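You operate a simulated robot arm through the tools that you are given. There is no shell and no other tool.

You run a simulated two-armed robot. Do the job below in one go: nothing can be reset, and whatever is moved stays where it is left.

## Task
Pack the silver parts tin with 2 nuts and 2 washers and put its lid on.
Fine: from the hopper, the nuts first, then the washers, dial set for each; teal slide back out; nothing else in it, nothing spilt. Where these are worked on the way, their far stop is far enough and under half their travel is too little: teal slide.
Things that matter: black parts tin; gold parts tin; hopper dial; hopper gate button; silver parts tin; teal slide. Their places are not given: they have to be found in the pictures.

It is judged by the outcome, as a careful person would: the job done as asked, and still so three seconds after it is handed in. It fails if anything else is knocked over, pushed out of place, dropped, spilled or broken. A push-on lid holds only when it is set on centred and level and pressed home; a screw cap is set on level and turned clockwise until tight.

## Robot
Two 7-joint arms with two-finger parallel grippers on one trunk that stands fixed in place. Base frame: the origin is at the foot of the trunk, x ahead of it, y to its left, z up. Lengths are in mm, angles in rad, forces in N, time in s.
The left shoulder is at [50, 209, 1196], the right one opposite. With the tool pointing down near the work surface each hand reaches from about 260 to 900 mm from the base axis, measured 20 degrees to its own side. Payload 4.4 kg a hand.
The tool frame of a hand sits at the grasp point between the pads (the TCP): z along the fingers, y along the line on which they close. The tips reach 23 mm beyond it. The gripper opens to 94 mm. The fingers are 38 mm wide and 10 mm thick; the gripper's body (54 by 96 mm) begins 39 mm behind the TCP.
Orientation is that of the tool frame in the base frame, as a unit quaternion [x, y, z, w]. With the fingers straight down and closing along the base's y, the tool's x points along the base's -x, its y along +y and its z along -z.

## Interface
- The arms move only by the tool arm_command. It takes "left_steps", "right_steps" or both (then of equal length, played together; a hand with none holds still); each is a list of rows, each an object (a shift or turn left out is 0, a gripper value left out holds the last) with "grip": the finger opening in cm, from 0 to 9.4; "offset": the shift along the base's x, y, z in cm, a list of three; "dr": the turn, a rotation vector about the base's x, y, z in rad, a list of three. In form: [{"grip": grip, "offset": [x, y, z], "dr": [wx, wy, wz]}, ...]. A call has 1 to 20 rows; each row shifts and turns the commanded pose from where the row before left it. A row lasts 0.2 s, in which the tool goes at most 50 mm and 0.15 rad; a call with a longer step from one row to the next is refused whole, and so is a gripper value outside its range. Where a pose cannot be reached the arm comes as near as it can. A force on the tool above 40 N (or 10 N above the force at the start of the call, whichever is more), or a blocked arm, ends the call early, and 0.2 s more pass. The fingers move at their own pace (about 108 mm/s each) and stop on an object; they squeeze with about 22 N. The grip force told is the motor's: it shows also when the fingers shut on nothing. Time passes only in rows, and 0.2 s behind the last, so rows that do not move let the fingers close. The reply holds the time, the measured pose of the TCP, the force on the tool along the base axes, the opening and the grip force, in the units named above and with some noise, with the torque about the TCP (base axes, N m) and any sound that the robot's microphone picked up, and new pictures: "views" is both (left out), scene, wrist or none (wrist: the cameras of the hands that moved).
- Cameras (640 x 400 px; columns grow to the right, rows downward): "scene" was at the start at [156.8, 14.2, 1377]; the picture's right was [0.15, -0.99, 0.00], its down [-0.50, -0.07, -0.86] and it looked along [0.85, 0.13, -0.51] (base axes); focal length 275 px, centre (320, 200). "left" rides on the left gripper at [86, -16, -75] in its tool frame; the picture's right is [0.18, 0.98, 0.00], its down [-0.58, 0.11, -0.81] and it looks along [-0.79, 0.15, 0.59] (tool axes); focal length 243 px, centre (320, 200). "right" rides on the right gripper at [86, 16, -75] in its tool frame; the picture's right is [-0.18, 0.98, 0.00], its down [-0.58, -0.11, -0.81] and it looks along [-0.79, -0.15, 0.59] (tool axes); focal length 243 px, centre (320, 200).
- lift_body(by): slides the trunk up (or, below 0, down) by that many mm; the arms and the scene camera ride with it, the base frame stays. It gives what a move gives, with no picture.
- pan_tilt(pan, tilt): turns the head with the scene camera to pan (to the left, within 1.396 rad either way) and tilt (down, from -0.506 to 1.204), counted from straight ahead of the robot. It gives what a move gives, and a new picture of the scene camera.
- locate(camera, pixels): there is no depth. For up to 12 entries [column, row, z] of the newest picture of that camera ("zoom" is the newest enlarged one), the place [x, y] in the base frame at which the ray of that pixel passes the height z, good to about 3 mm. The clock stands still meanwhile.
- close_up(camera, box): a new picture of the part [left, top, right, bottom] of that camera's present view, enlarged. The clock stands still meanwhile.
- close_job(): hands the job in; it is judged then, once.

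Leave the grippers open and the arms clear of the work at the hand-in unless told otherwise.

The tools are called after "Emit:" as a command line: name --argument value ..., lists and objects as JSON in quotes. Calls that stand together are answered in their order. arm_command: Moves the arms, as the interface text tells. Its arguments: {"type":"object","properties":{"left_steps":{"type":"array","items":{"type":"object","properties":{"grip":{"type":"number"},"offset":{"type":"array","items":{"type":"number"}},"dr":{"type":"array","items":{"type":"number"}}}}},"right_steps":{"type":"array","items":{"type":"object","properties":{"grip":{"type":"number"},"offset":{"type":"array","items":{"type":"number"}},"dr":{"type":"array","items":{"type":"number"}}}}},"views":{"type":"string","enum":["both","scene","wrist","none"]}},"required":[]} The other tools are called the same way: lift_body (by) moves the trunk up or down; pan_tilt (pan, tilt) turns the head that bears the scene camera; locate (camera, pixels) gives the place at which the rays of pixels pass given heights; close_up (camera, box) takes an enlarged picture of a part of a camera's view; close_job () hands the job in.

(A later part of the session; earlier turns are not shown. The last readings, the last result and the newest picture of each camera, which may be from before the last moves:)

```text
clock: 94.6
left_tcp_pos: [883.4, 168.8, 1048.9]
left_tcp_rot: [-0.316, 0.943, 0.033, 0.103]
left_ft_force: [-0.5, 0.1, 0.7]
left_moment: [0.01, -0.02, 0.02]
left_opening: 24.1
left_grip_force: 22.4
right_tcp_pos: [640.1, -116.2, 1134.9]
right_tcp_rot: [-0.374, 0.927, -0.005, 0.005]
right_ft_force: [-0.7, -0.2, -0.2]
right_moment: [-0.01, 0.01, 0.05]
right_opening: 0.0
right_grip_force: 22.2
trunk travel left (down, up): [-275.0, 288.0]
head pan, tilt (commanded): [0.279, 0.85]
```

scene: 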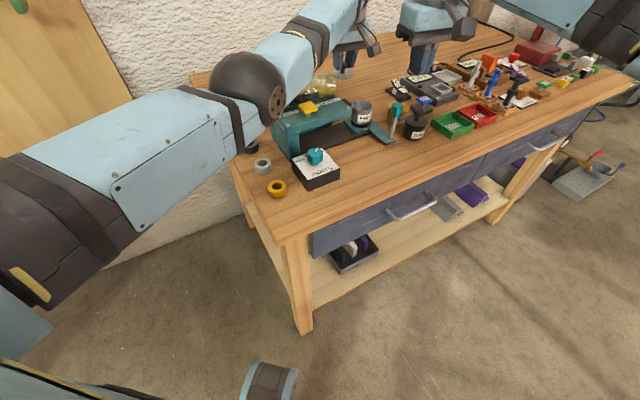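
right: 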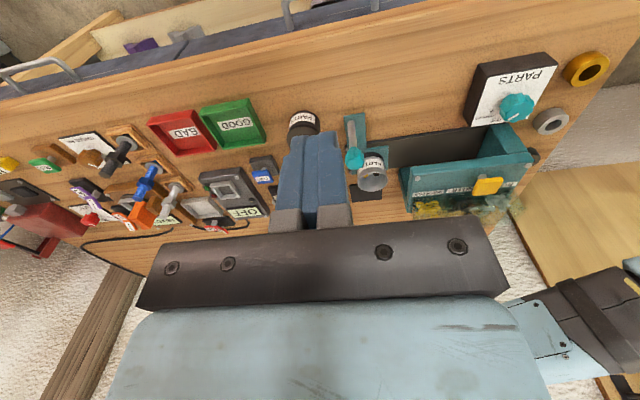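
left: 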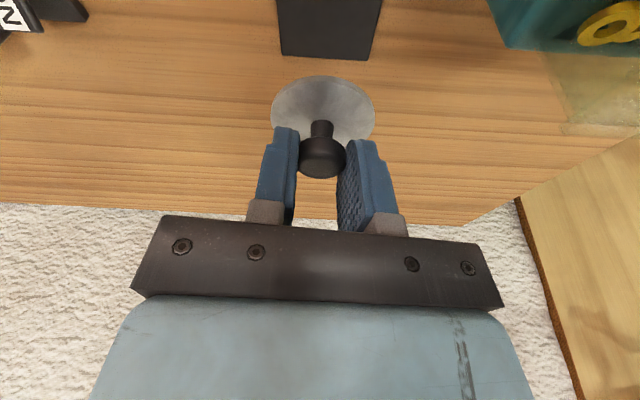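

The right camera sees the tin at (373,170). I'll carry the lid over the tin at height: (-92,-74) mm in three steps.

Emit:
arm_command --left_steps '[{"grip": 1.0, "offset": [-3.06, -2.46, 0]}, {"offset": [-3.06, -2.46, 0]}, {"offset": [-3.06, -2.46, 0]}, {}]' --right_steps '[{}, {}, {}, {}]' --views "both"

Emit:
close_up --camera "right" --box '[310, 130, 430, 230]'

Emit:
close_up --camera "scene" --box '[320, 70, 420, 160]'

```text
clock: 95.6
left_tcp_pos: [789.5, 95.9, 1048.0]
left_tcp_rot: [-0.316, 0.943, 0.034, 0.104]
left_ft_force: [0.5, 0.3, 0.0]
left_moment: [0.01, -0.02, -0.01]
left_opening: 24.0
left_grip_force: 22.3
right_tcp_pos: [640.9, -115.1, 1134.8]
right_tcp_rot: [-0.374, 0.928, -0.004, 0.005]
right_ft_force: [-0.1, -0.9, 0.3]
right_moment: [0.02, 0.0, -0.01]
right_opening: 0.1
right_grip_force: 21.8
trunk travel left (down, up): [-275.0, 288.0]
head pan, tilt (commanded): [0.279, 0.85]
```

scene: 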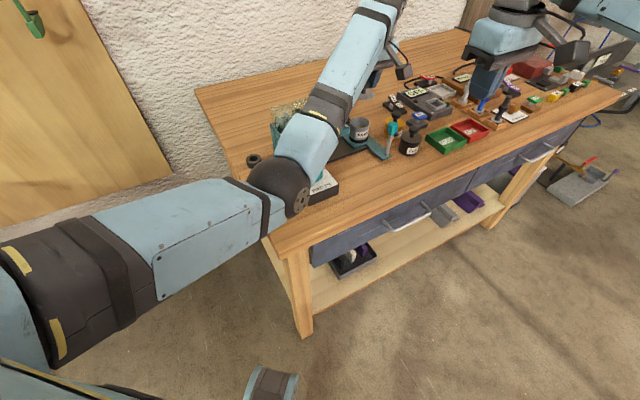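
right: 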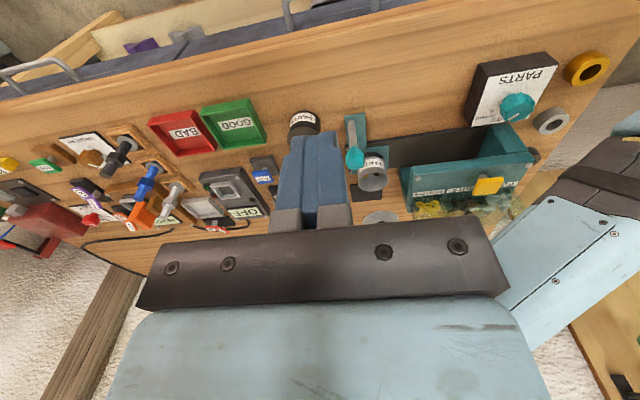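
left: 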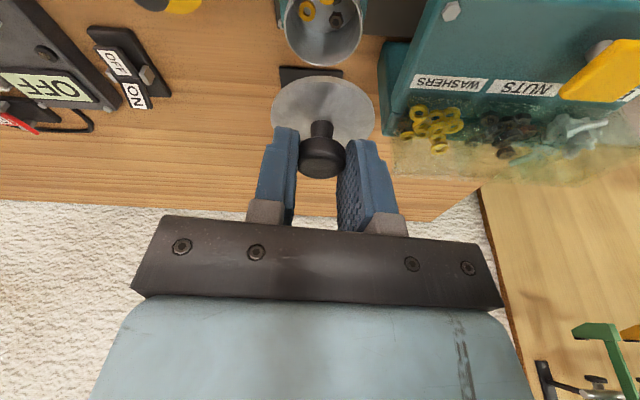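

```text
4.00 times, centred on (370, 180) of right
```

zoom: 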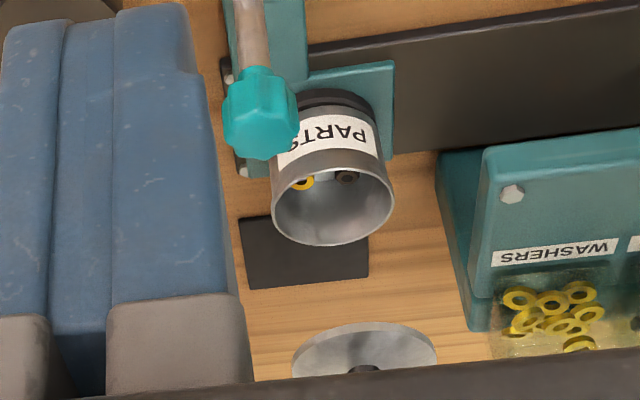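

```text
4.44 times, centred on (370, 115) of scene
```

zoom: 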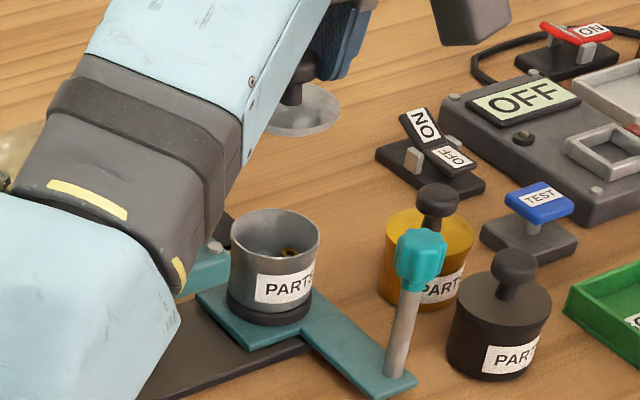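

The left camera shows the tin right below and ahead of the lid. I'll enlarge to compare lid and tin alignment.

Emit:
close_up --camera "left" --box '[250, 0, 400, 150]'

Emit:
close_up --camera "scene" --box '[355, 70, 405, 130]'

```text
2.67 times, centred on (325, 75) of left
```

zoom: 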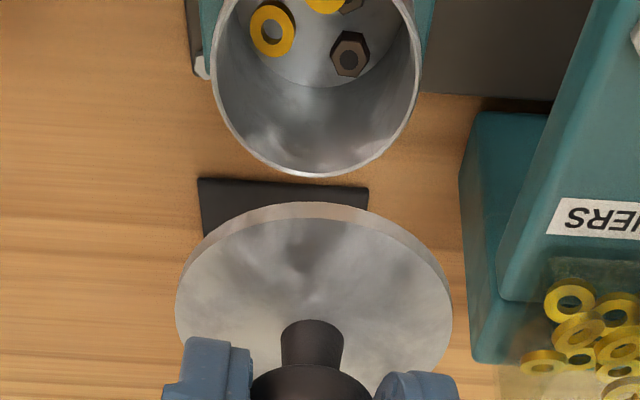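

```text
6.67 times, centred on (380, 100) of scene
```

zoom: 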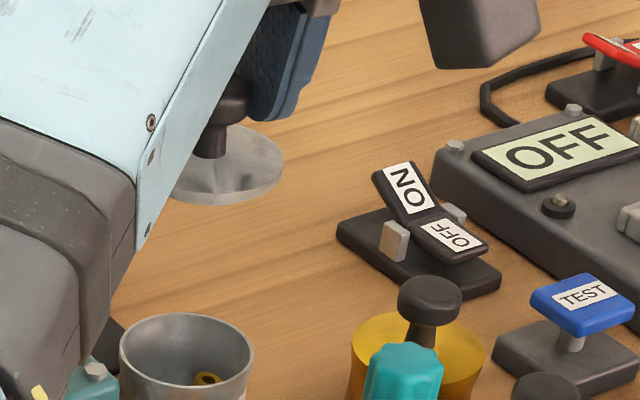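

Lateral alignment is close; geometry suggests the lid is about 2 mm off along the closing axis. I'll check the far rim edge of the tin from this camera to refine the centre.

Emit:
locate --camera "left" --pixels '[[324.3, 66.4, 931], [324.3, 66.4, 931], [324.3, 66.4, 931], [324.3, 66.4, 931], [284.1, 26, 931], [284.1, 26, 931], [284.1, 26, 931], [284.1, 26, 931], [362.5, 26, 931], [362.5, 26, 931], [362.5, 26, 931], [362.5, 26, 931]]'

```text
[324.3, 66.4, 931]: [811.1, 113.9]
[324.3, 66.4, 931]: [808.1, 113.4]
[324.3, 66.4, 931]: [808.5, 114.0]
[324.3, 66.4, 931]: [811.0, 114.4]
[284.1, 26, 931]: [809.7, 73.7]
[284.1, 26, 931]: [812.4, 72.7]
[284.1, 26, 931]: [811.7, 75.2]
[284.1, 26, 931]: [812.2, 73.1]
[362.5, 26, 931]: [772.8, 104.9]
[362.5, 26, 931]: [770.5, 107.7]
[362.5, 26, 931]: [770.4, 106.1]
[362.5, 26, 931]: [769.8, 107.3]
```

Combining the three cameras, the tin centre is about (792.4,94.4). I'll shift (+2.6,-1.5) mm, lower to about 14 mm above the rim, and look again.

Emit:
arm_command --left_steps '[{"grip": 1.0, "offset": [0.26, -0.15, -2]}, {"offset": [0, 0, -2]}, {"offset": [0, 0, -2]}, {}]' --views "both"

Emit:
close_up --camera "right" --box '[320, 130, 430, 230]'

Emit:
close_up --camera "left" --box '[250, 0, 400, 150]'

Emit:
close_up --camera "scene" --box '[330, 80, 400, 150]'

```text
clock: 96.6
left_tcp_pos: [792.7, 92.3, 988.8]
left_tcp_rot: [-0.315, 0.943, 0.033, 0.104]
left_ft_force: [0.4, 0.7, 0.2]
left_moment: [0.04, -0.02, 0.0]
left_opening: 24.0
left_grip_force: 21.5
right_tcp_pos: [640.1, -116.2, 1135.2]
right_tcp_rot: [-0.373, 0.928, -0.004, 0.006]
right_ft_force: [0.3, 0.3, -0.1]
right_moment: [-0.01, 0.0, 0.03]
right_opening: 0.1
right_grip_force: 22.3
trunk travel left (down, up): [-275.0, 288.0]
head pan, tilt (commanded): [0.279, 0.85]
```

scene: 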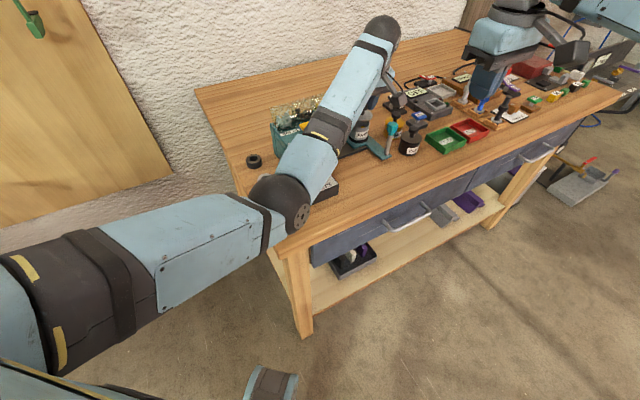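
left: 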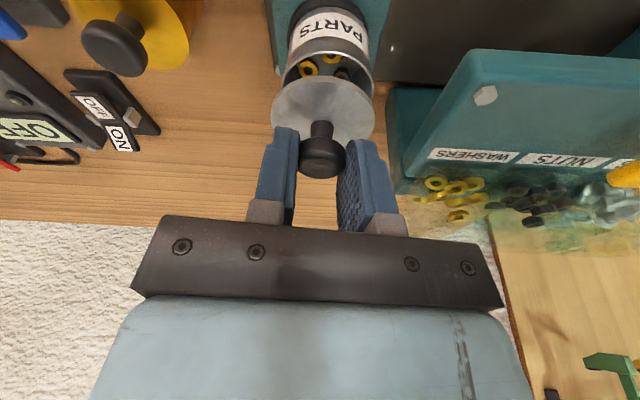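

```text
4.00 times, centred on (375, 180) of right
```

zoom: 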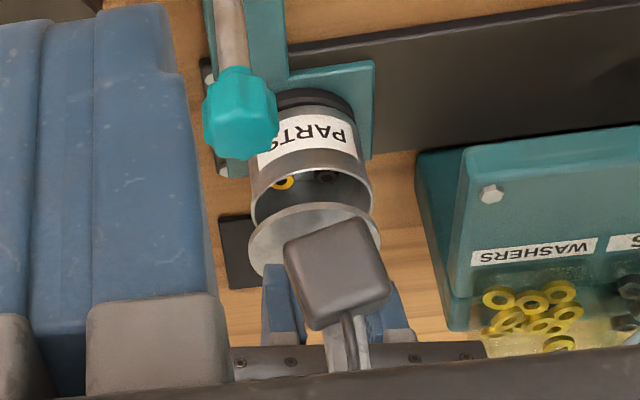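

```text
2.67 times, centred on (325, 75) of left
```

zoom: 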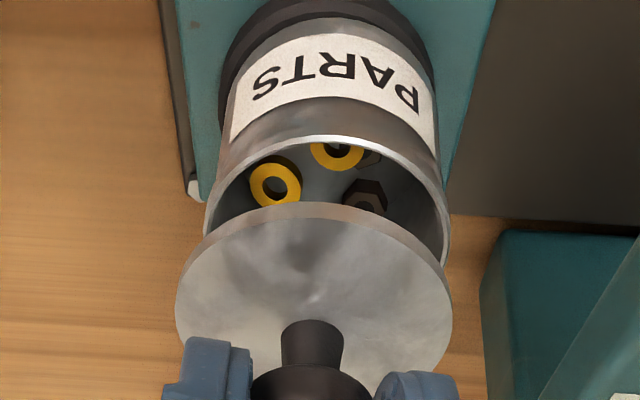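

```text
5.71 times, centred on (365, 115) of scene
```

zoom: 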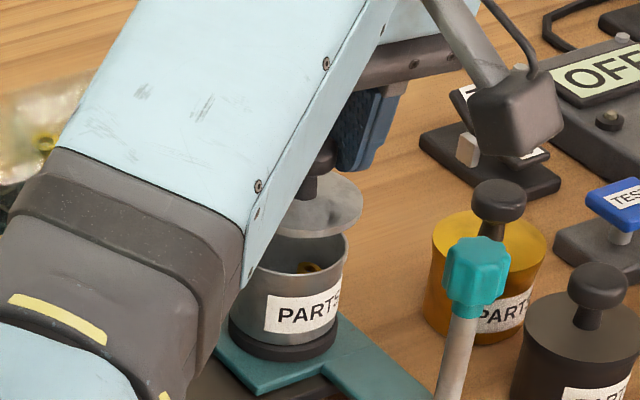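

From the left and scene views, the lid needs about 2 mm along the closing axis and about 2 mm forward. I'll shift (+0.5,+2.9) mm and lower 6 mm, then re-measure with bigger close-ups.

Emit:
arm_command --left_steps '[{"grip": 1.0, "offset": [0.05, 0.29, 0]}, {"offset": [0, 0, -0.6]}, {}, {}]' --views "both"

Emit:
close_up --camera "scene" --box '[345, 90, 385, 130]'

Emit:
close_up --camera "left" --box '[260, 20, 385, 145]'

Emit:
close_up --camera "right" --box '[335, 150, 395, 200]'

```text
clock: 97.6
left_tcp_pos: [793.9, 94.9, 984.6]
left_tcp_rot: [-0.316, 0.942, 0.034, 0.103]
left_ft_force: [0.4, 0.4, -0.5]
left_moment: [0.01, 0.0, -0.01]
left_opening: 24.1
left_grip_force: 21.6
right_tcp_pos: [640.4, -116.3, 1134.2]
right_tcp_rot: [-0.374, 0.927, -0.004, 0.005]
right_ft_force: [-0.4, -0.8, -0.2]
right_moment: [0.01, 0.02, 0.02]
right_opening: 0.0
right_grip_force: 22.1
trunk travel left (down, up): [-275.0, 288.0]
head pan, tilt (commanded): [0.279, 0.85]
```

scene: 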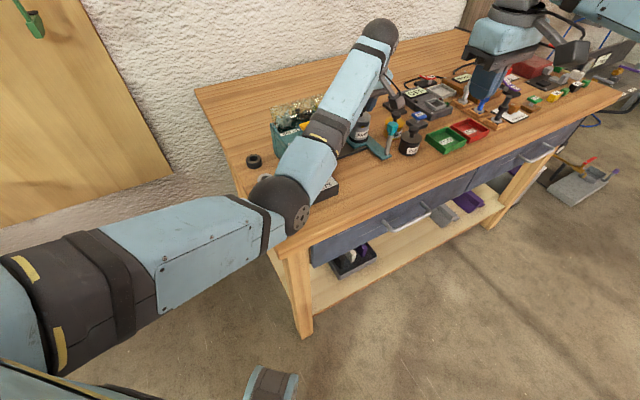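
left: 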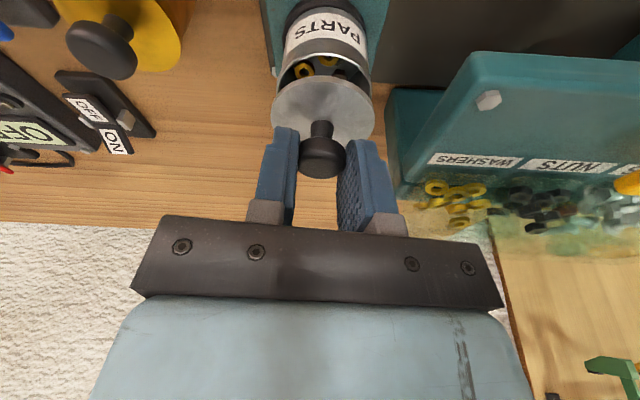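

```text
10.00 times, centred on (365, 110) of scene
```

zoom: 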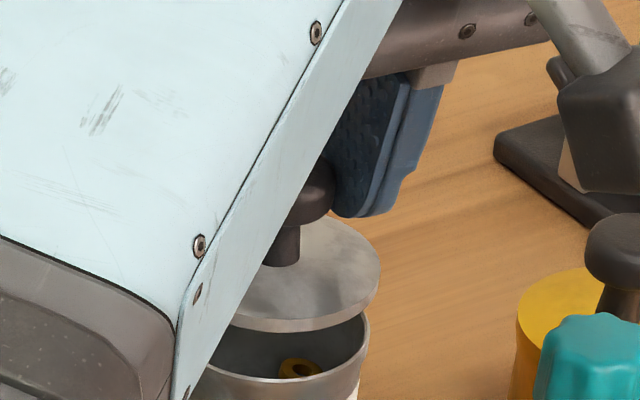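

```text
3.20 times, centred on (322, 82) of left
```

zoom: 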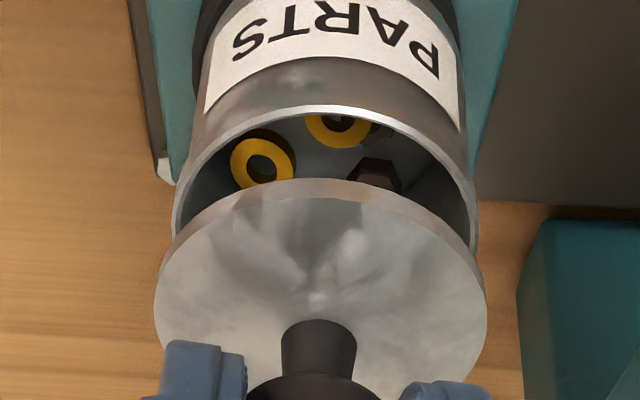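

```text
8.00 times, centred on (365, 175) of right
```

zoom: 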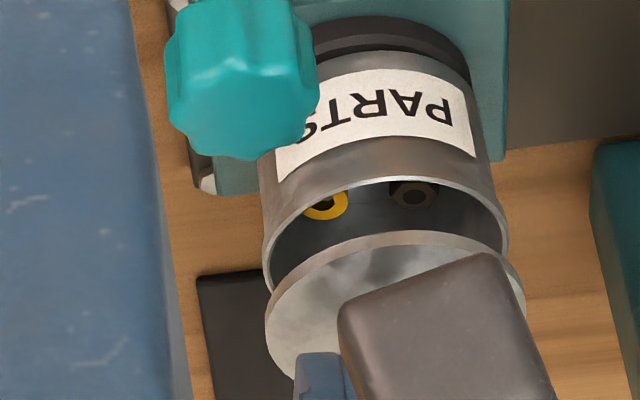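

All three views now show the lid centred over the tin within about 1 mm. I'll lower in small steps and watch for contact force.

Emit:
arm_command --left_steps '[{"grip": 1.0, "offset": [0, 0, -0.3]}, {"offset": [0, 0, -0.3]}, {}]' --views "none"

Emit:
close_up --camera "right" --box '[335, 150, 395, 200]'

Emit:
close_up --camera "left" --box '[260, 20, 385, 145]'

```text
clock: 98.4
left_tcp_pos: [792.1, 96.3, 978.5]
left_tcp_rot: [-0.316, 0.942, 0.034, 0.104]
left_ft_force: [-1.2, -0.4, 0.7]
left_moment: [0.0, -0.02, -0.02]
left_opening: 23.8
left_grip_force: 22.2
right_tcp_pos: [640.2, -116.9, 1135.4]
right_tcp_rot: [-0.374, 0.927, -0.004, 0.005]
right_ft_force: [-0.6, -0.1, 0.2]
right_moment: [-0.01, -0.02, 0.02]
right_opening: 0.0
right_grip_force: 21.9
trunk travel left (down, up): [-275.0, 288.0]
head pan, tilt (commanded): [0.279, 0.85]
```

```text
8.00 times, centred on (365, 175) of right
```

zoom: 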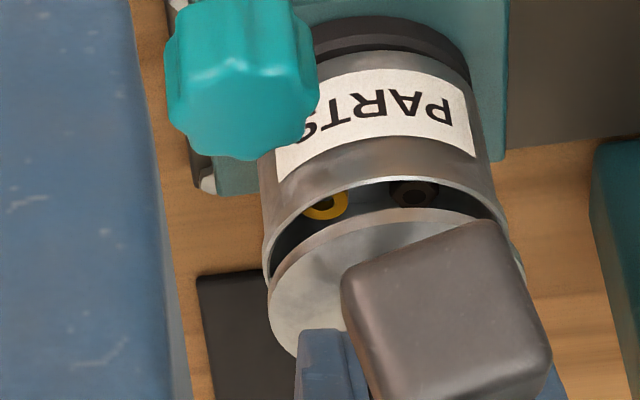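

```text
3.20 times, centred on (322, 82) of left
```

zoom: 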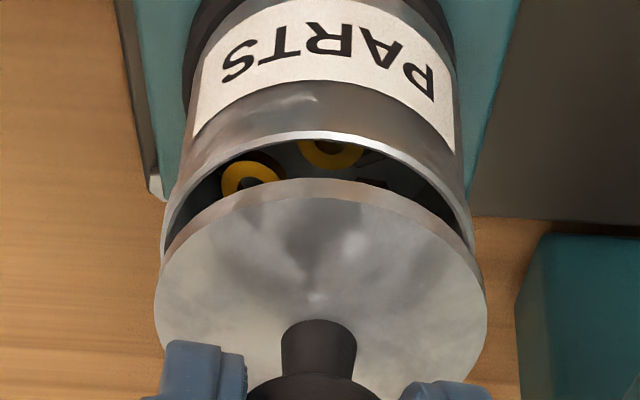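

Gap to the rim is about 8 mm and alignment is within about 1 mm. I'll make a tiny correction and keep lowering gently.

Emit:
arm_command --left_steps '[{"grip": 1.0, "offset": [0.03, -0.05, -0.2]}, {"offset": [0, 0, -0.3]}, {}]' --views "none"

Emit:
arm_command --left_steps '[{"offset": [0, 0, -0.15]}, {"offset": [0, 0, -0.1]}, {}]' --views "none"

```text
clock: 99.2
left_tcp_pos: [795.2, 96.2, 973.1]
left_tcp_rot: [-0.315, 0.943, 0.034, 0.103]
left_ft_force: [0.1, 0.4, -0.7]
left_moment: [-0.01, 0.03, -0.03]
left_opening: 24.1
left_grip_force: 21.8
right_tcp_pos: [640.0, -115.6, 1136.0]
right_tcp_rot: [-0.373, 0.928, -0.005, 0.005]
right_ft_force: [0.4, 0.5, 0.9]
right_moment: [0.0, 0.02, 0.01]
right_opening: 0.0
right_grip_force: 22.2
trunk travel left (down, up): [-275.0, 288.0]
head pan, tilt (commanded): [0.279, 0.85]
```

```text
clock: 100.0
left_tcp_pos: [794.2, 95.4, 969.3]
left_tcp_rot: [-0.315, 0.943, 0.033, 0.103]
left_ft_force: [-0.4, -0.2, -0.6]
left_moment: [0.0, -0.01, -0.01]
left_opening: 23.8
left_grip_force: 21.7
right_tcp_pos: [639.7, -117.0, 1135.8]
right_tcp_rot: [-0.374, 0.928, -0.004, 0.005]
right_ft_force: [0.5, 0.6, 0.8]
right_moment: [-0.01, -0.02, -0.01]
right_opening: 0.1
right_grip_force: 21.8
trunk travel left (down, up): [-275.0, 288.0]
head pan, tilt (commanded): [0.279, 0.85]
```

No contact yet at z=969. I'll check the views before the last millimetres.

Emit:
close_up --camera "left" --box '[260, 20, 385, 145]'

Emit:
close_up --camera "right" --box '[335, 150, 395, 200]'

Emit:
close_up --camera "scene" --box '[345, 90, 385, 130]'

```text
3.20 times, centred on (322, 82) of left
```

zoom: 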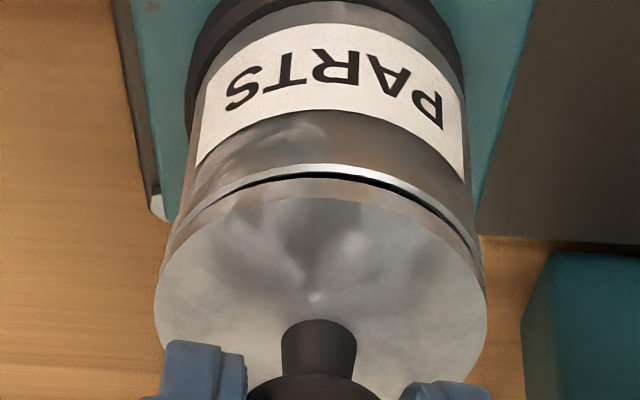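

```text
8.00 times, centred on (365, 175) of right
```

zoom: 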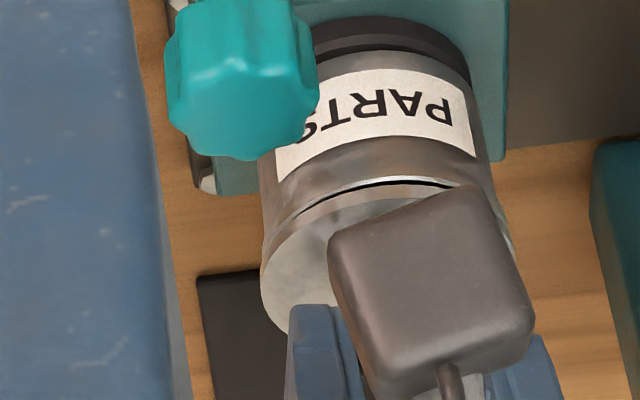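

```text
10.00 times, centred on (365, 110) of scene
```

zoom: 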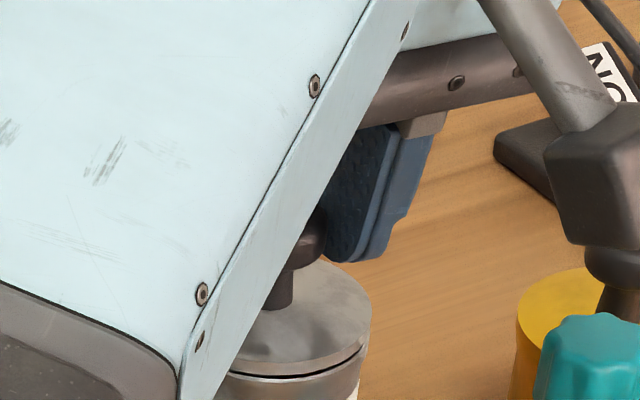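

The lid sits just above the rim with a thin, even gap. I'll lower the last millimetres until it touches.

Emit:
arm_command --left_steps '[{"offset": [0, 0, -0.1]}, {"offset": [0, 0, -0.1]}, {}]' --views "none"

```text
clock: 100.8
left_tcp_pos: [794.4, 96.0, 967.8]
left_tcp_rot: [-0.315, 0.943, 0.033, 0.104]
left_ft_force: [-0.5, -1.0, 4.5]
left_moment: [-0.06, -0.12, -0.01]
left_opening: 24.0
left_grip_force: 21.8
right_tcp_pos: [639.8, -115.8, 1135.4]
right_tcp_rot: [-0.374, 0.927, -0.005, 0.005]
right_ft_force: [-0.4, -0.1, -0.7]
right_moment: [-0.02, -0.01, -0.01]
right_opening: 0.1
right_grip_force: 22.0
trunk travel left (down, up): [-275.0, 288.0]
head pan, tilt (commanded): [0.279, 0.85]
```

Contact is felt (4.5 N). I'll press down gently with the lid still held, watching force and listening for it seating.

Emit:
arm_command --left_steps '[{"offset": [0, 0, -0.1]}, {"offset": [0, 0, -0.1]}, {}]' --views "none"

Emit:
close_up --camera "left" --box '[260, 20, 385, 145]'

```text
clock: 101.6
left_tcp_pos: [794.6, 95.4, 969.1]
left_tcp_rot: [-0.315, 0.942, 0.033, 0.106]
left_ft_force: [4.4, 2.9, 17.6]
left_moment: [0.13, -0.19, 0.01]
left_opening: 24.1
left_grip_force: 21.7
right_tcp_pos: [638.8, -115.6, 1136.4]
right_tcp_rot: [-0.374, 0.927, -0.005, 0.007]
right_ft_force: [-0.4, -1.0, -0.2]
right_moment: [-0.03, -0.03, 0.02]
right_opening: 0.0
right_grip_force: 22.5
trunk travel left (down, up): [-275.0, 288.0]
head pan, tilt (commanded): [0.279, 0.85]
```

```text
3.20 times, centred on (322, 82) of left
```

zoom: 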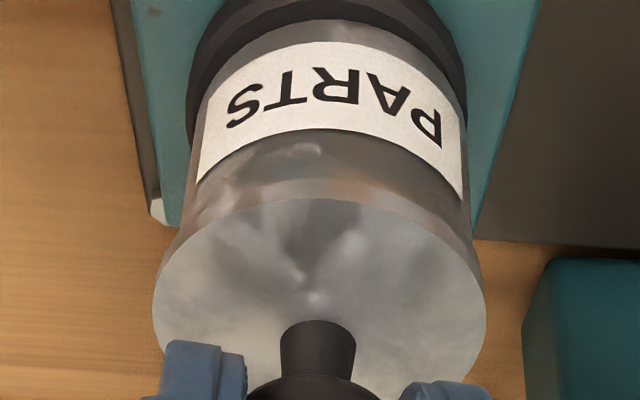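

The lid is flush on the rim with 17 N. I'll press a bit further.

Emit:
arm_command --left_steps '[{"offset": [0, 0, -0.1]}, {"offset": [0, 0, -0.1]}, {}]' --views "none"

```text
clock: 102.4
left_tcp_pos: [792.9, 95.7, 966.9]
left_tcp_rot: [-0.315, 0.943, 0.032, 0.106]
left_ft_force: [4.9, 4.9, 27.2]
left_moment: [0.17, -0.23, -0.04]
left_opening: 23.9
left_grip_force: 21.8
right_tcp_pos: [638.1, -117.2, 1137.5]
right_tcp_rot: [-0.374, 0.928, -0.005, 0.007]
right_ft_force: [-0.2, -0.4, -0.9]
right_moment: [0.0, 0.0, -0.03]
right_opening: 0.0
right_grip_force: 22.4
trunk travel left (down, up): [-275.0, 288.0]
head pan, tilt (commanded): [0.279, 0.85]
```

At 27 N with no snap yet. Slightly more force.

Emit:
arm_command --left_steps '[{"offset": [0, 0, -0.1]}, {"offset": [0, 0, -0.1]}, {}]' --views "none"

Emit:
close_up --camera "left" --box '[260, 20, 385, 145]'

```text
clock: 103.2
left_tcp_pos: [792.1, 95.7, 965.0]
left_tcp_rot: [-0.316, 0.942, 0.033, 0.105]
left_ft_force: [1.7, 1.2, 29.6]
left_moment: [0.03, 0.01, 0.01]
left_opening: 24.1
left_grip_force: 22.2
right_tcp_pos: [637.7, -116.3, 1137.5]
right_tcp_rot: [-0.374, 0.928, -0.005, 0.007]
right_ft_force: [-0.3, -0.6, -1.2]
right_moment: [-0.01, -0.01, 0.01]
right_opening: 0.1
right_grip_force: 21.5
trunk travel left (down, up): [-275.0, 288.0]
head pan, tilt (commanded): [0.279, 0.85]
```

```text
3.20 times, centred on (322, 82) of left
```

zoom: 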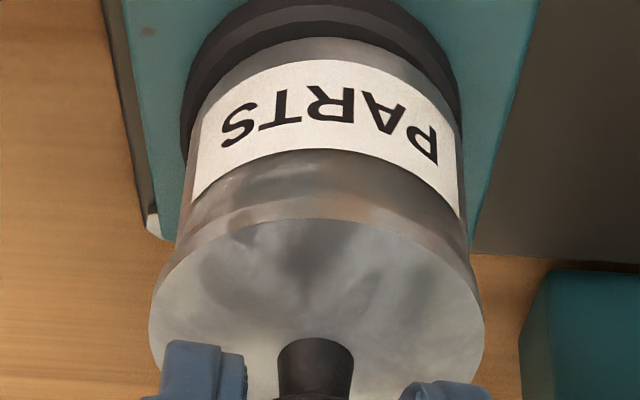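

The fingers now slip on the knob at about 30 N, so I'll stop here. I'll open, lift clear, straighten the hand to vertical and then press on the knob top with closed fingertips.

Emit:
arm_command --left_steps '[{"offset": [0, 0, 0.3]}, {"grip": 3.5}, {"grip": 5.0}, {"grip": 5.0}, {"grip": 5.0, "offset": [0, 0, 2]}, {"offset": [0, 0, 3]}, {"offset": [0, 0, 3]}, {"dr": [-0.067, 0.088, 0]}, {"dr": [-0.067, 0.088, 0]}, {}]' --views "both"

Emit:
close_up --camera "right" --box '[335, 140, 405, 210]'

Emit:
close_up --camera "scene" --box '[335, 80, 405, 150]'

Emit:
close_up --camera "left" --box '[240, 0, 400, 140]'

```text
clock: 105.4
left_tcp_pos: [794.4, 96.8, 1045.7]
left_tcp_rot: [-0.318, 0.948, -0.003, -0.001]
left_ft_force: [-0.4, 0.7, 0.3]
left_moment: [-0.04, 0.05, 0.0]
left_opening: 50.0
left_grip_force: 0.1
right_tcp_pos: [639.6, -116.5, 1135.6]
right_tcp_rot: [-0.374, 0.927, -0.003, 0.006]
right_ft_force: [0.7, -0.6, 0.4]
right_moment: [-0.03, 0.0, 0.0]
right_opening: 0.1
right_grip_force: 22.1
trunk travel left (down, up): [-275.0, 288.0]
head pan, tilt (commanded): [0.279, 0.85]
heard: snap
```

scene: 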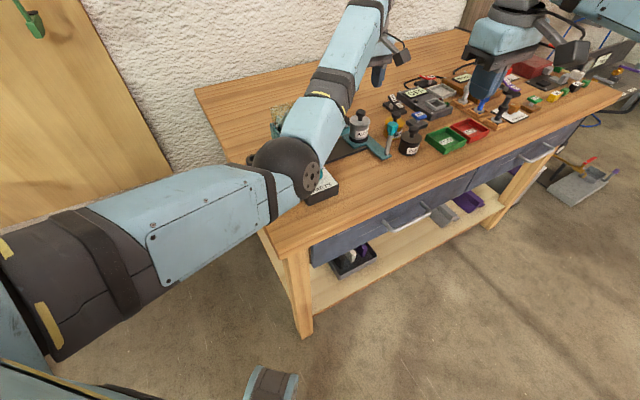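
left: 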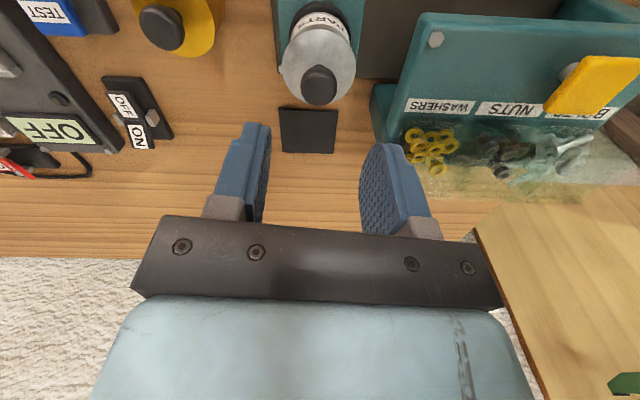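

```text
5.71 times, centred on (370, 175) of right
```

zoom: 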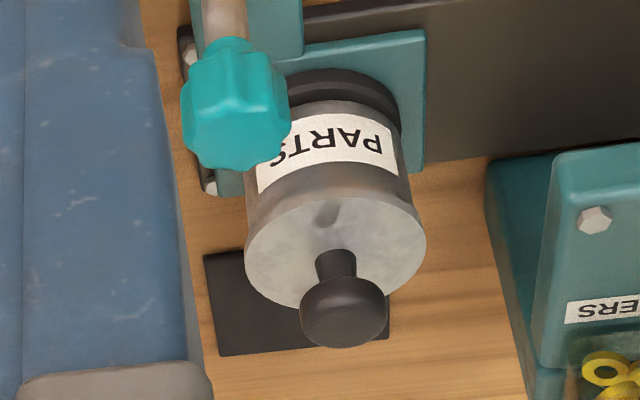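

```text
5.71 times, centred on (370, 115) of scene
```

zoom: 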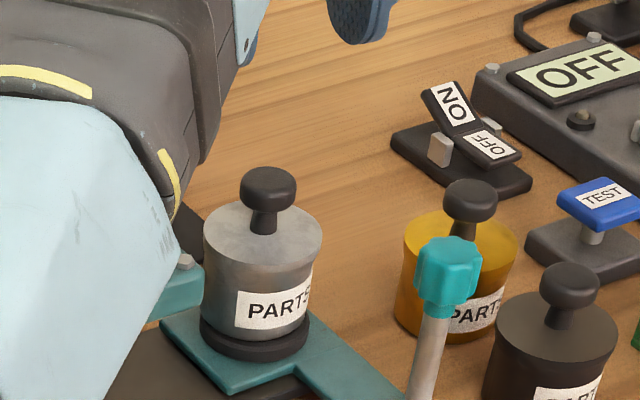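

```text
2.86 times, centred on (320, 70) of left
```

zoom: 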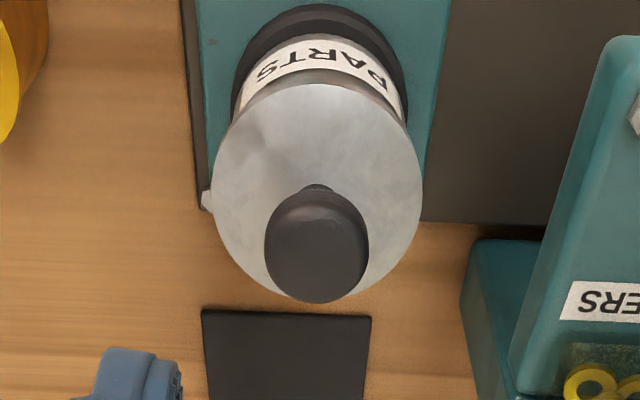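

I heard a snap, and the lid sits level and flush on the silver tin. To be sure it's pressed home, I'll press once straight down on the knob with closed fingertips. First I'll check the knob position.

Emit:
locate --camera "left" --pixels '[[319, 86, 962], [319, 86, 962], [319, 86, 962], [319, 86, 962]]'

Emit:
arm_command --left_steps '[{"grip": 0}, {"grip": 0}, {"grip": 0, "offset": [0, 0, -2]}, {"grip": 0, "offset": [0, 0, -1.5]}, {"grip": 0}]' --views "both"

Emit:
close_up --camera "right" --box '[335, 140, 405, 210]'

Emit:
close_up --camera "left" --box '[240, 20, 400, 180]'

```text
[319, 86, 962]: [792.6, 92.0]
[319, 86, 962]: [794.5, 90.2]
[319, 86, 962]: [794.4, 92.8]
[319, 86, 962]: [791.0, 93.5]
```

```text
clock: 106.6
left_tcp_pos: [794.3, 95.8, 1009.6]
left_tcp_rot: [-0.318, 0.948, -0.003, -0.001]
left_ft_force: [-0.6, 1.1, 0.5]
left_moment: [0.02, 0.0, 0.0]
left_opening: 0.0
left_grip_force: 22.0
right_tcp_pos: [640.7, -116.1, 1135.9]
right_tcp_rot: [-0.374, 0.928, -0.005, 0.006]
right_ft_force: [0.1, 1.3, 0.2]
right_moment: [-0.01, -0.01, -0.01]
right_opening: 0.0
right_grip_force: 22.5
trunk travel left (down, up): [-275.0, 288.0]
head pan, tilt (commanded): [0.279, 0.85]
```

scene: 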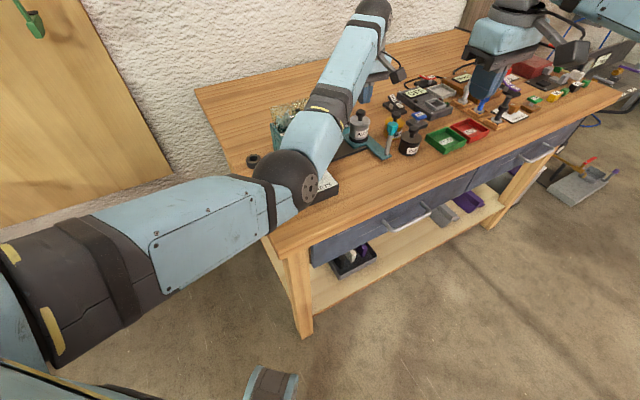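
left: 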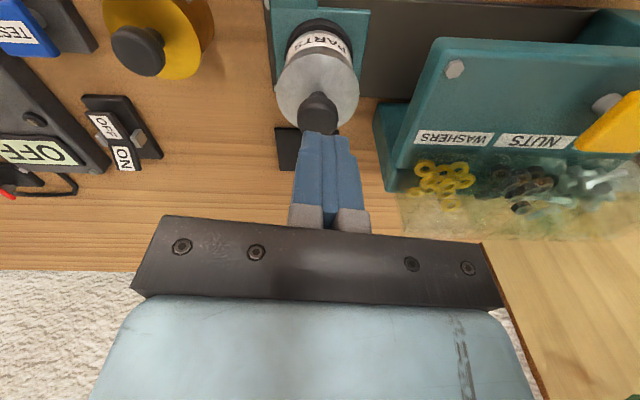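

```text
5.71 times, centred on (370, 175) of right
```

zoom: 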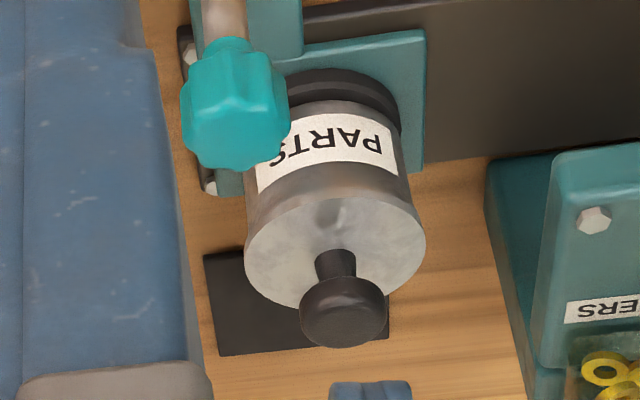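

```text
2.50 times, centred on (320, 100) of left
```

zoom: 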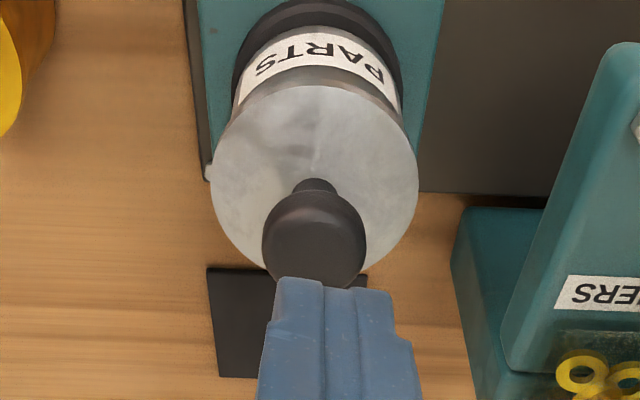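

The fingertips are just above the knob (tip z≈987), about 3 mm off in y. I'll correct that and approach the knob top gently.

Emit:
arm_command --left_steps '[{"grip": 0, "offset": [-0.1, -0.25, 0]}, {"offset": [0, 0, -0.5]}, {"offset": [0, 0, -0.4]}, {"offset": [0, 0, -0.2]}, {}]' --views "none"

Emit:
arm_command --left_steps '[{"offset": [0, 0, -0.2]}, {"offset": [0, 0, -0.2]}, {}]' --views "none"

```text
clock: 107.8
left_tcp_pos: [794.3, 93.0, 999.1]
left_tcp_rot: [-0.317, 0.948, -0.001, 0.0]
left_ft_force: [0.0, -0.1, 0.2]
left_moment: [0.04, 0.03, -0.02]
left_opening: 0.0
left_grip_force: 22.1
right_tcp_pos: [640.3, -115.8, 1134.8]
right_tcp_rot: [-0.374, 0.927, -0.005, 0.005]
right_ft_force: [-0.1, 0.0, 0.0]
right_moment: [0.03, 0.01, 0.0]
right_opening: 0.0
right_grip_force: 22.3
trunk travel left (down, up): [-275.0, 288.0]
head pan, tilt (commanded): [0.279, 0.85]
```

```text
clock: 108.6
left_tcp_pos: [793.9, 93.0, 995.6]
left_tcp_rot: [-0.317, 0.948, -0.003, -0.001]
left_ft_force: [0.3, 0.4, 0.2]
left_moment: [-0.01, 0.02, 0.02]
left_opening: 0.1
left_grip_force: 22.0
right_tcp_pos: [640.6, -116.6, 1134.4]
right_tcp_rot: [-0.374, 0.928, -0.004, 0.005]
right_ft_force: [-0.1, 0.8, -0.3]
right_moment: [0.02, 0.02, -0.02]
right_opening: 0.0
right_grip_force: 21.4
trunk travel left (down, up): [-275.0, 288.0]
head pan, tilt (commanded): [0.279, 0.85]
```

No contact yet at 995.6. I'll continue in 2 mm steps.

Emit:
arm_command --left_steps '[{"offset": [0, 0, -0.2]}, {"offset": [0, 0, -0.2]}, {}]' --views "none"

Emit:
arm_command --left_steps '[{"offset": [0, 0, -0.2]}, {"offset": [0, 0, -0.1]}, {}]' --views "none"

```text
clock: 109.4
left_tcp_pos: [792.9, 92.8, 991.1]
left_tcp_rot: [-0.317, 0.948, -0.002, -0.002]
left_ft_force: [0.5, 0.6, 0.0]
left_moment: [0.03, 0.03, 0.0]
left_opening: 0.0
left_grip_force: 22.2
right_tcp_pos: [640.2, -117.4, 1136.1]
right_tcp_rot: [-0.373, 0.928, -0.004, 0.005]
right_ft_force: [0.5, 0.3, -0.1]
right_moment: [-0.02, -0.03, -0.01]
right_opening: 0.0
right_grip_force: 21.9
trunk travel left (down, up): [-275.0, 288.0]
head pan, tilt (commanded): [0.279, 0.85]
```

```text
clock: 110.2
left_tcp_pos: [795.0, 92.7, 986.5]
left_tcp_rot: [-0.317, 0.948, -0.002, -0.001]
left_ft_force: [0.3, -0.1, 0.1]
left_moment: [-0.02, -0.03, -0.01]
left_opening: 0.0
left_grip_force: 21.8
right_tcp_pos: [640.1, -115.7, 1134.8]
right_tcp_rot: [-0.375, 0.927, -0.005, 0.006]
right_ft_force: [0.4, -0.2, -0.2]
right_moment: [0.01, 0.01, 0.02]
right_opening: 0.0
right_grip_force: 22.1
trunk travel left (down, up): [-275.0, 288.0]
head pan, tilt (commanded): [0.279, 0.85]
```

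No contact yet with the tips at ≈963. I'll check the picture to be sure the tips are over the knob.

Emit:
close_up --camera "right" --box '[335, 140, 405, 210]'

Emit:
close_up --camera "left" --box '[240, 40, 400, 200]'

Emit:
close_up --camera "scene" --box '[335, 80, 405, 150]'

```text
5.71 times, centred on (370, 175) of right
```

zoom: 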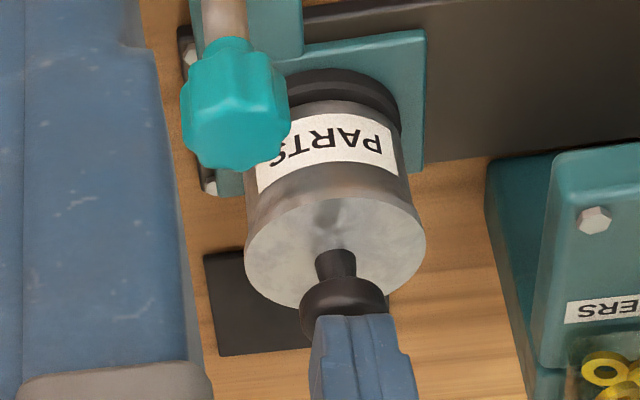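

```text
2.50 times, centred on (320, 120) of left
```

zoom: 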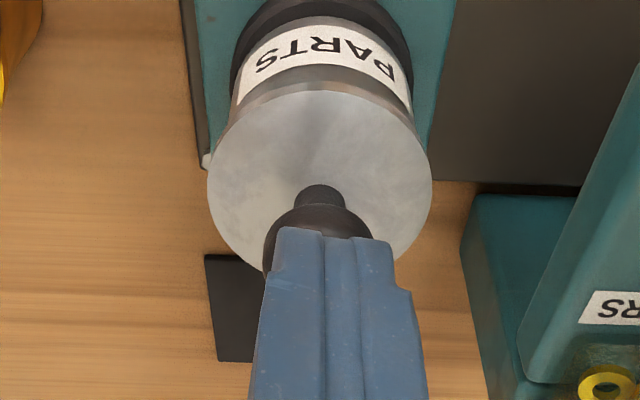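

```text
5.71 times, centred on (370, 115) of scene
```

zoom: 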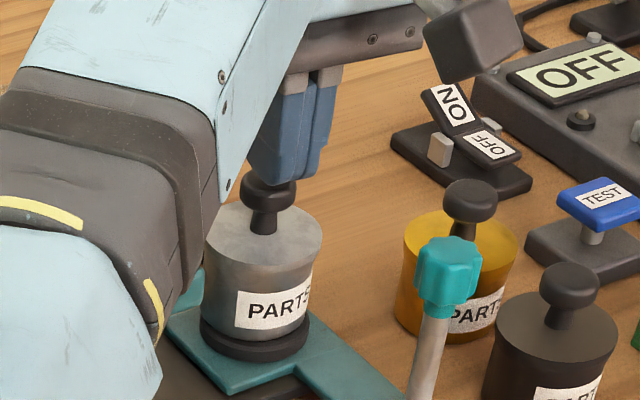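

The fingertips are over the knob and almost touching. I'll continue down.

Emit:
arm_command --left_steps '[{"offset": [0, 0, -0.2]}, {"offset": [0, 0, -0.1]}, {}]' --views "none"

Emit:
arm_command --left_steps '[{"offset": [0, 0, -0.1]}, {"offset": [0, 0, -0.1]}, {}]' --views "none"

```text
clock: 111.0
left_tcp_pos: [793.4, 93.5, 984.4]
left_tcp_rot: [-0.318, 0.948, -0.001, -0.001]
left_ft_force: [-0.2, -0.6, -0.5]
left_moment: [0.04, 0.02, 0.0]
left_opening: 0.2
left_grip_force: 21.6
right_tcp_pos: [640.9, -116.5, 1134.6]
right_tcp_rot: [-0.374, 0.928, -0.004, 0.005]
right_ft_force: [-0.4, 0.5, -0.3]
right_moment: [0.02, -0.03, -0.01]
right_opening: 0.2
right_grip_force: 22.3
trunk travel left (down, up): [-275.0, 288.0]
head pan, tilt (commanded): [0.279, 0.85]
```

```text
clock: 111.8
left_tcp_pos: [794.1, 92.8, 983.5]
left_tcp_rot: [-0.317, 0.948, -0.003, -0.001]
left_ft_force: [0.3, 0.4, 1.7]
left_moment: [-0.01, -0.02, 0.01]
left_opening: 0.2
left_grip_force: 22.3
right_tcp_pos: [640.6, -116.0, 1135.5]
right_tcp_rot: [-0.374, 0.927, -0.004, 0.006]
right_ft_force: [-0.6, -0.5, -0.1]
right_moment: [0.01, 0.03, 0.05]
right_opening: 0.0
right_grip_force: 21.5
trunk travel left (down, up): [-275.0, 288.0]
head pan, tilt (commanded): [0.279, 0.85]
```

Light contact now (1.7 N). I'll press down to about 20–30 N to confirm it's home.

Emit:
arm_command --left_steps '[{"offset": [0, 0, -0.1]}, {"offset": [0, 0, -0.1]}, {}]' --views "none"

Emit:
arm_command --left_steps '[{"offset": [0, 0, -0.1]}, {}]' --views "none"

```text
clock: 112.6
left_tcp_pos: [792.4, 93.3, 982.4]
left_tcp_rot: [-0.317, 0.948, -0.002, 0.001]
left_ft_force: [2.4, 2.2, 12.0]
left_moment: [0.13, -0.07, 0.02]
left_opening: 0.0
left_grip_force: 22.2
right_tcp_pos: [640.7, -116.1, 1135.9]
right_tcp_rot: [-0.375, 0.927, -0.004, 0.006]
right_ft_force: [0.3, 0.8, -0.9]
right_moment: [0.01, 0.02, -0.04]
right_opening: 0.0
right_grip_force: 22.5
trunk travel left (down, up): [-275.0, 288.0]
head pan, tilt (commanded): [0.279, 0.85]
```

```text
clock: 113.2
left_tcp_pos: [793.3, 94.0, 983.4]
left_tcp_rot: [-0.317, 0.948, -0.002, 0.001]
left_ft_force: [3.3, 1.6, 18.6]
left_moment: [0.18, -0.13, -0.02]
left_opening: 0.0
left_grip_force: 22.4
right_tcp_pos: [638.6, -116.5, 1136.1]
right_tcp_rot: [-0.374, 0.928, -0.005, 0.007]
right_ft_force: [0.3, 0.1, -1.1]
right_moment: [0.03, 0.0, 0.0]
right_opening: 0.0
right_grip_force: 22.7
trunk travel left (down, up): [-275.0, 288.0]
head pan, tilt (commanded): [0.279, 0.85]
```

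It is stiff, with no further travel at 19 N. One more small push to be certain, then I'll lift away.

Emit:
arm_command --left_steps '[{"offset": [0, 0, -0.12]}, {}]' --views "none"

Emit:
arm_command --left_steps '[{"offset": [0, 0, 0.6]}, {"offset": [0, 0, 3]}, {"offset": [0, 0, 4]}, {"offset": [0, 0, 4]}, {}]' --views "both"

```text
clock: 113.8
left_tcp_pos: [791.4, 93.1, 981.7]
left_tcp_rot: [-0.317, 0.948, -0.003, 0.002]
left_ft_force: [5.5, 3.8, 28.1]
left_moment: [0.25, -0.28, 0.01]
left_opening: 0.3
left_grip_force: 22.3
right_tcp_pos: [638.5, -115.6, 1136.8]
right_tcp_rot: [-0.374, 0.928, -0.004, 0.007]
right_ft_force: [0.2, -0.1, -1.2]
right_moment: [-0.02, 0.0, 0.01]
right_opening: 0.0
right_grip_force: 22.2
trunk travel left (down, up): [-275.0, 288.0]
head pan, tilt (commanded): [0.279, 0.85]
```

```text
clock: 115.0
left_tcp_pos: [795.6, 94.3, 1092.8]
left_tcp_rot: [-0.318, 0.948, -0.003, -0.001]
left_ft_force: [0.3, 0.1, 0.0]
left_moment: [0.0, -0.01, 0.0]
left_opening: 0.1
left_grip_force: 22.4
right_tcp_pos: [641.4, -115.5, 1135.9]
right_tcp_rot: [-0.374, 0.927, -0.005, 0.004]
right_ft_force: [0.6, 0.7, 0.0]
right_moment: [-0.01, 0.04, 0.01]
right_opening: 0.0
right_grip_force: 21.7
trunk travel left (down, up): [-275.0, 288.0]
head pan, tilt (commanded): [0.279, 0.85]
```

scene: 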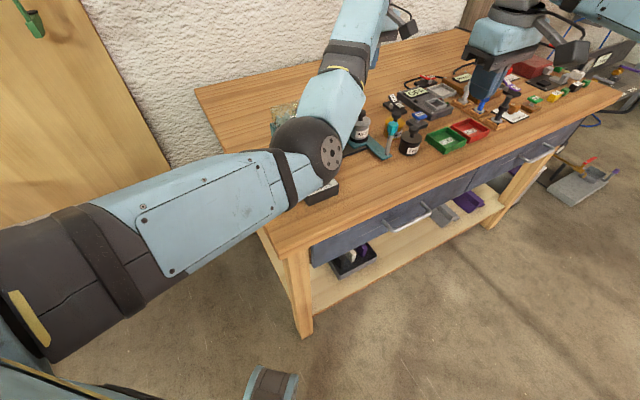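
left: 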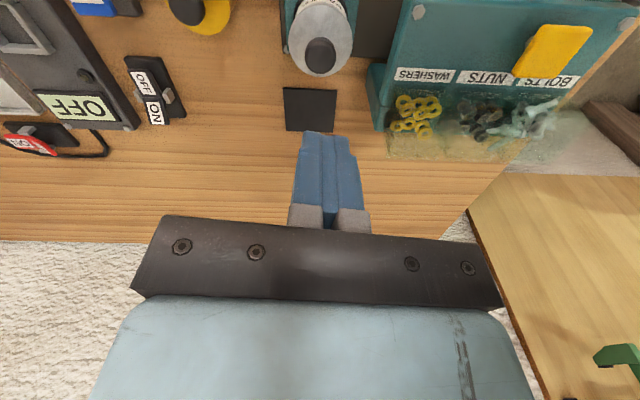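

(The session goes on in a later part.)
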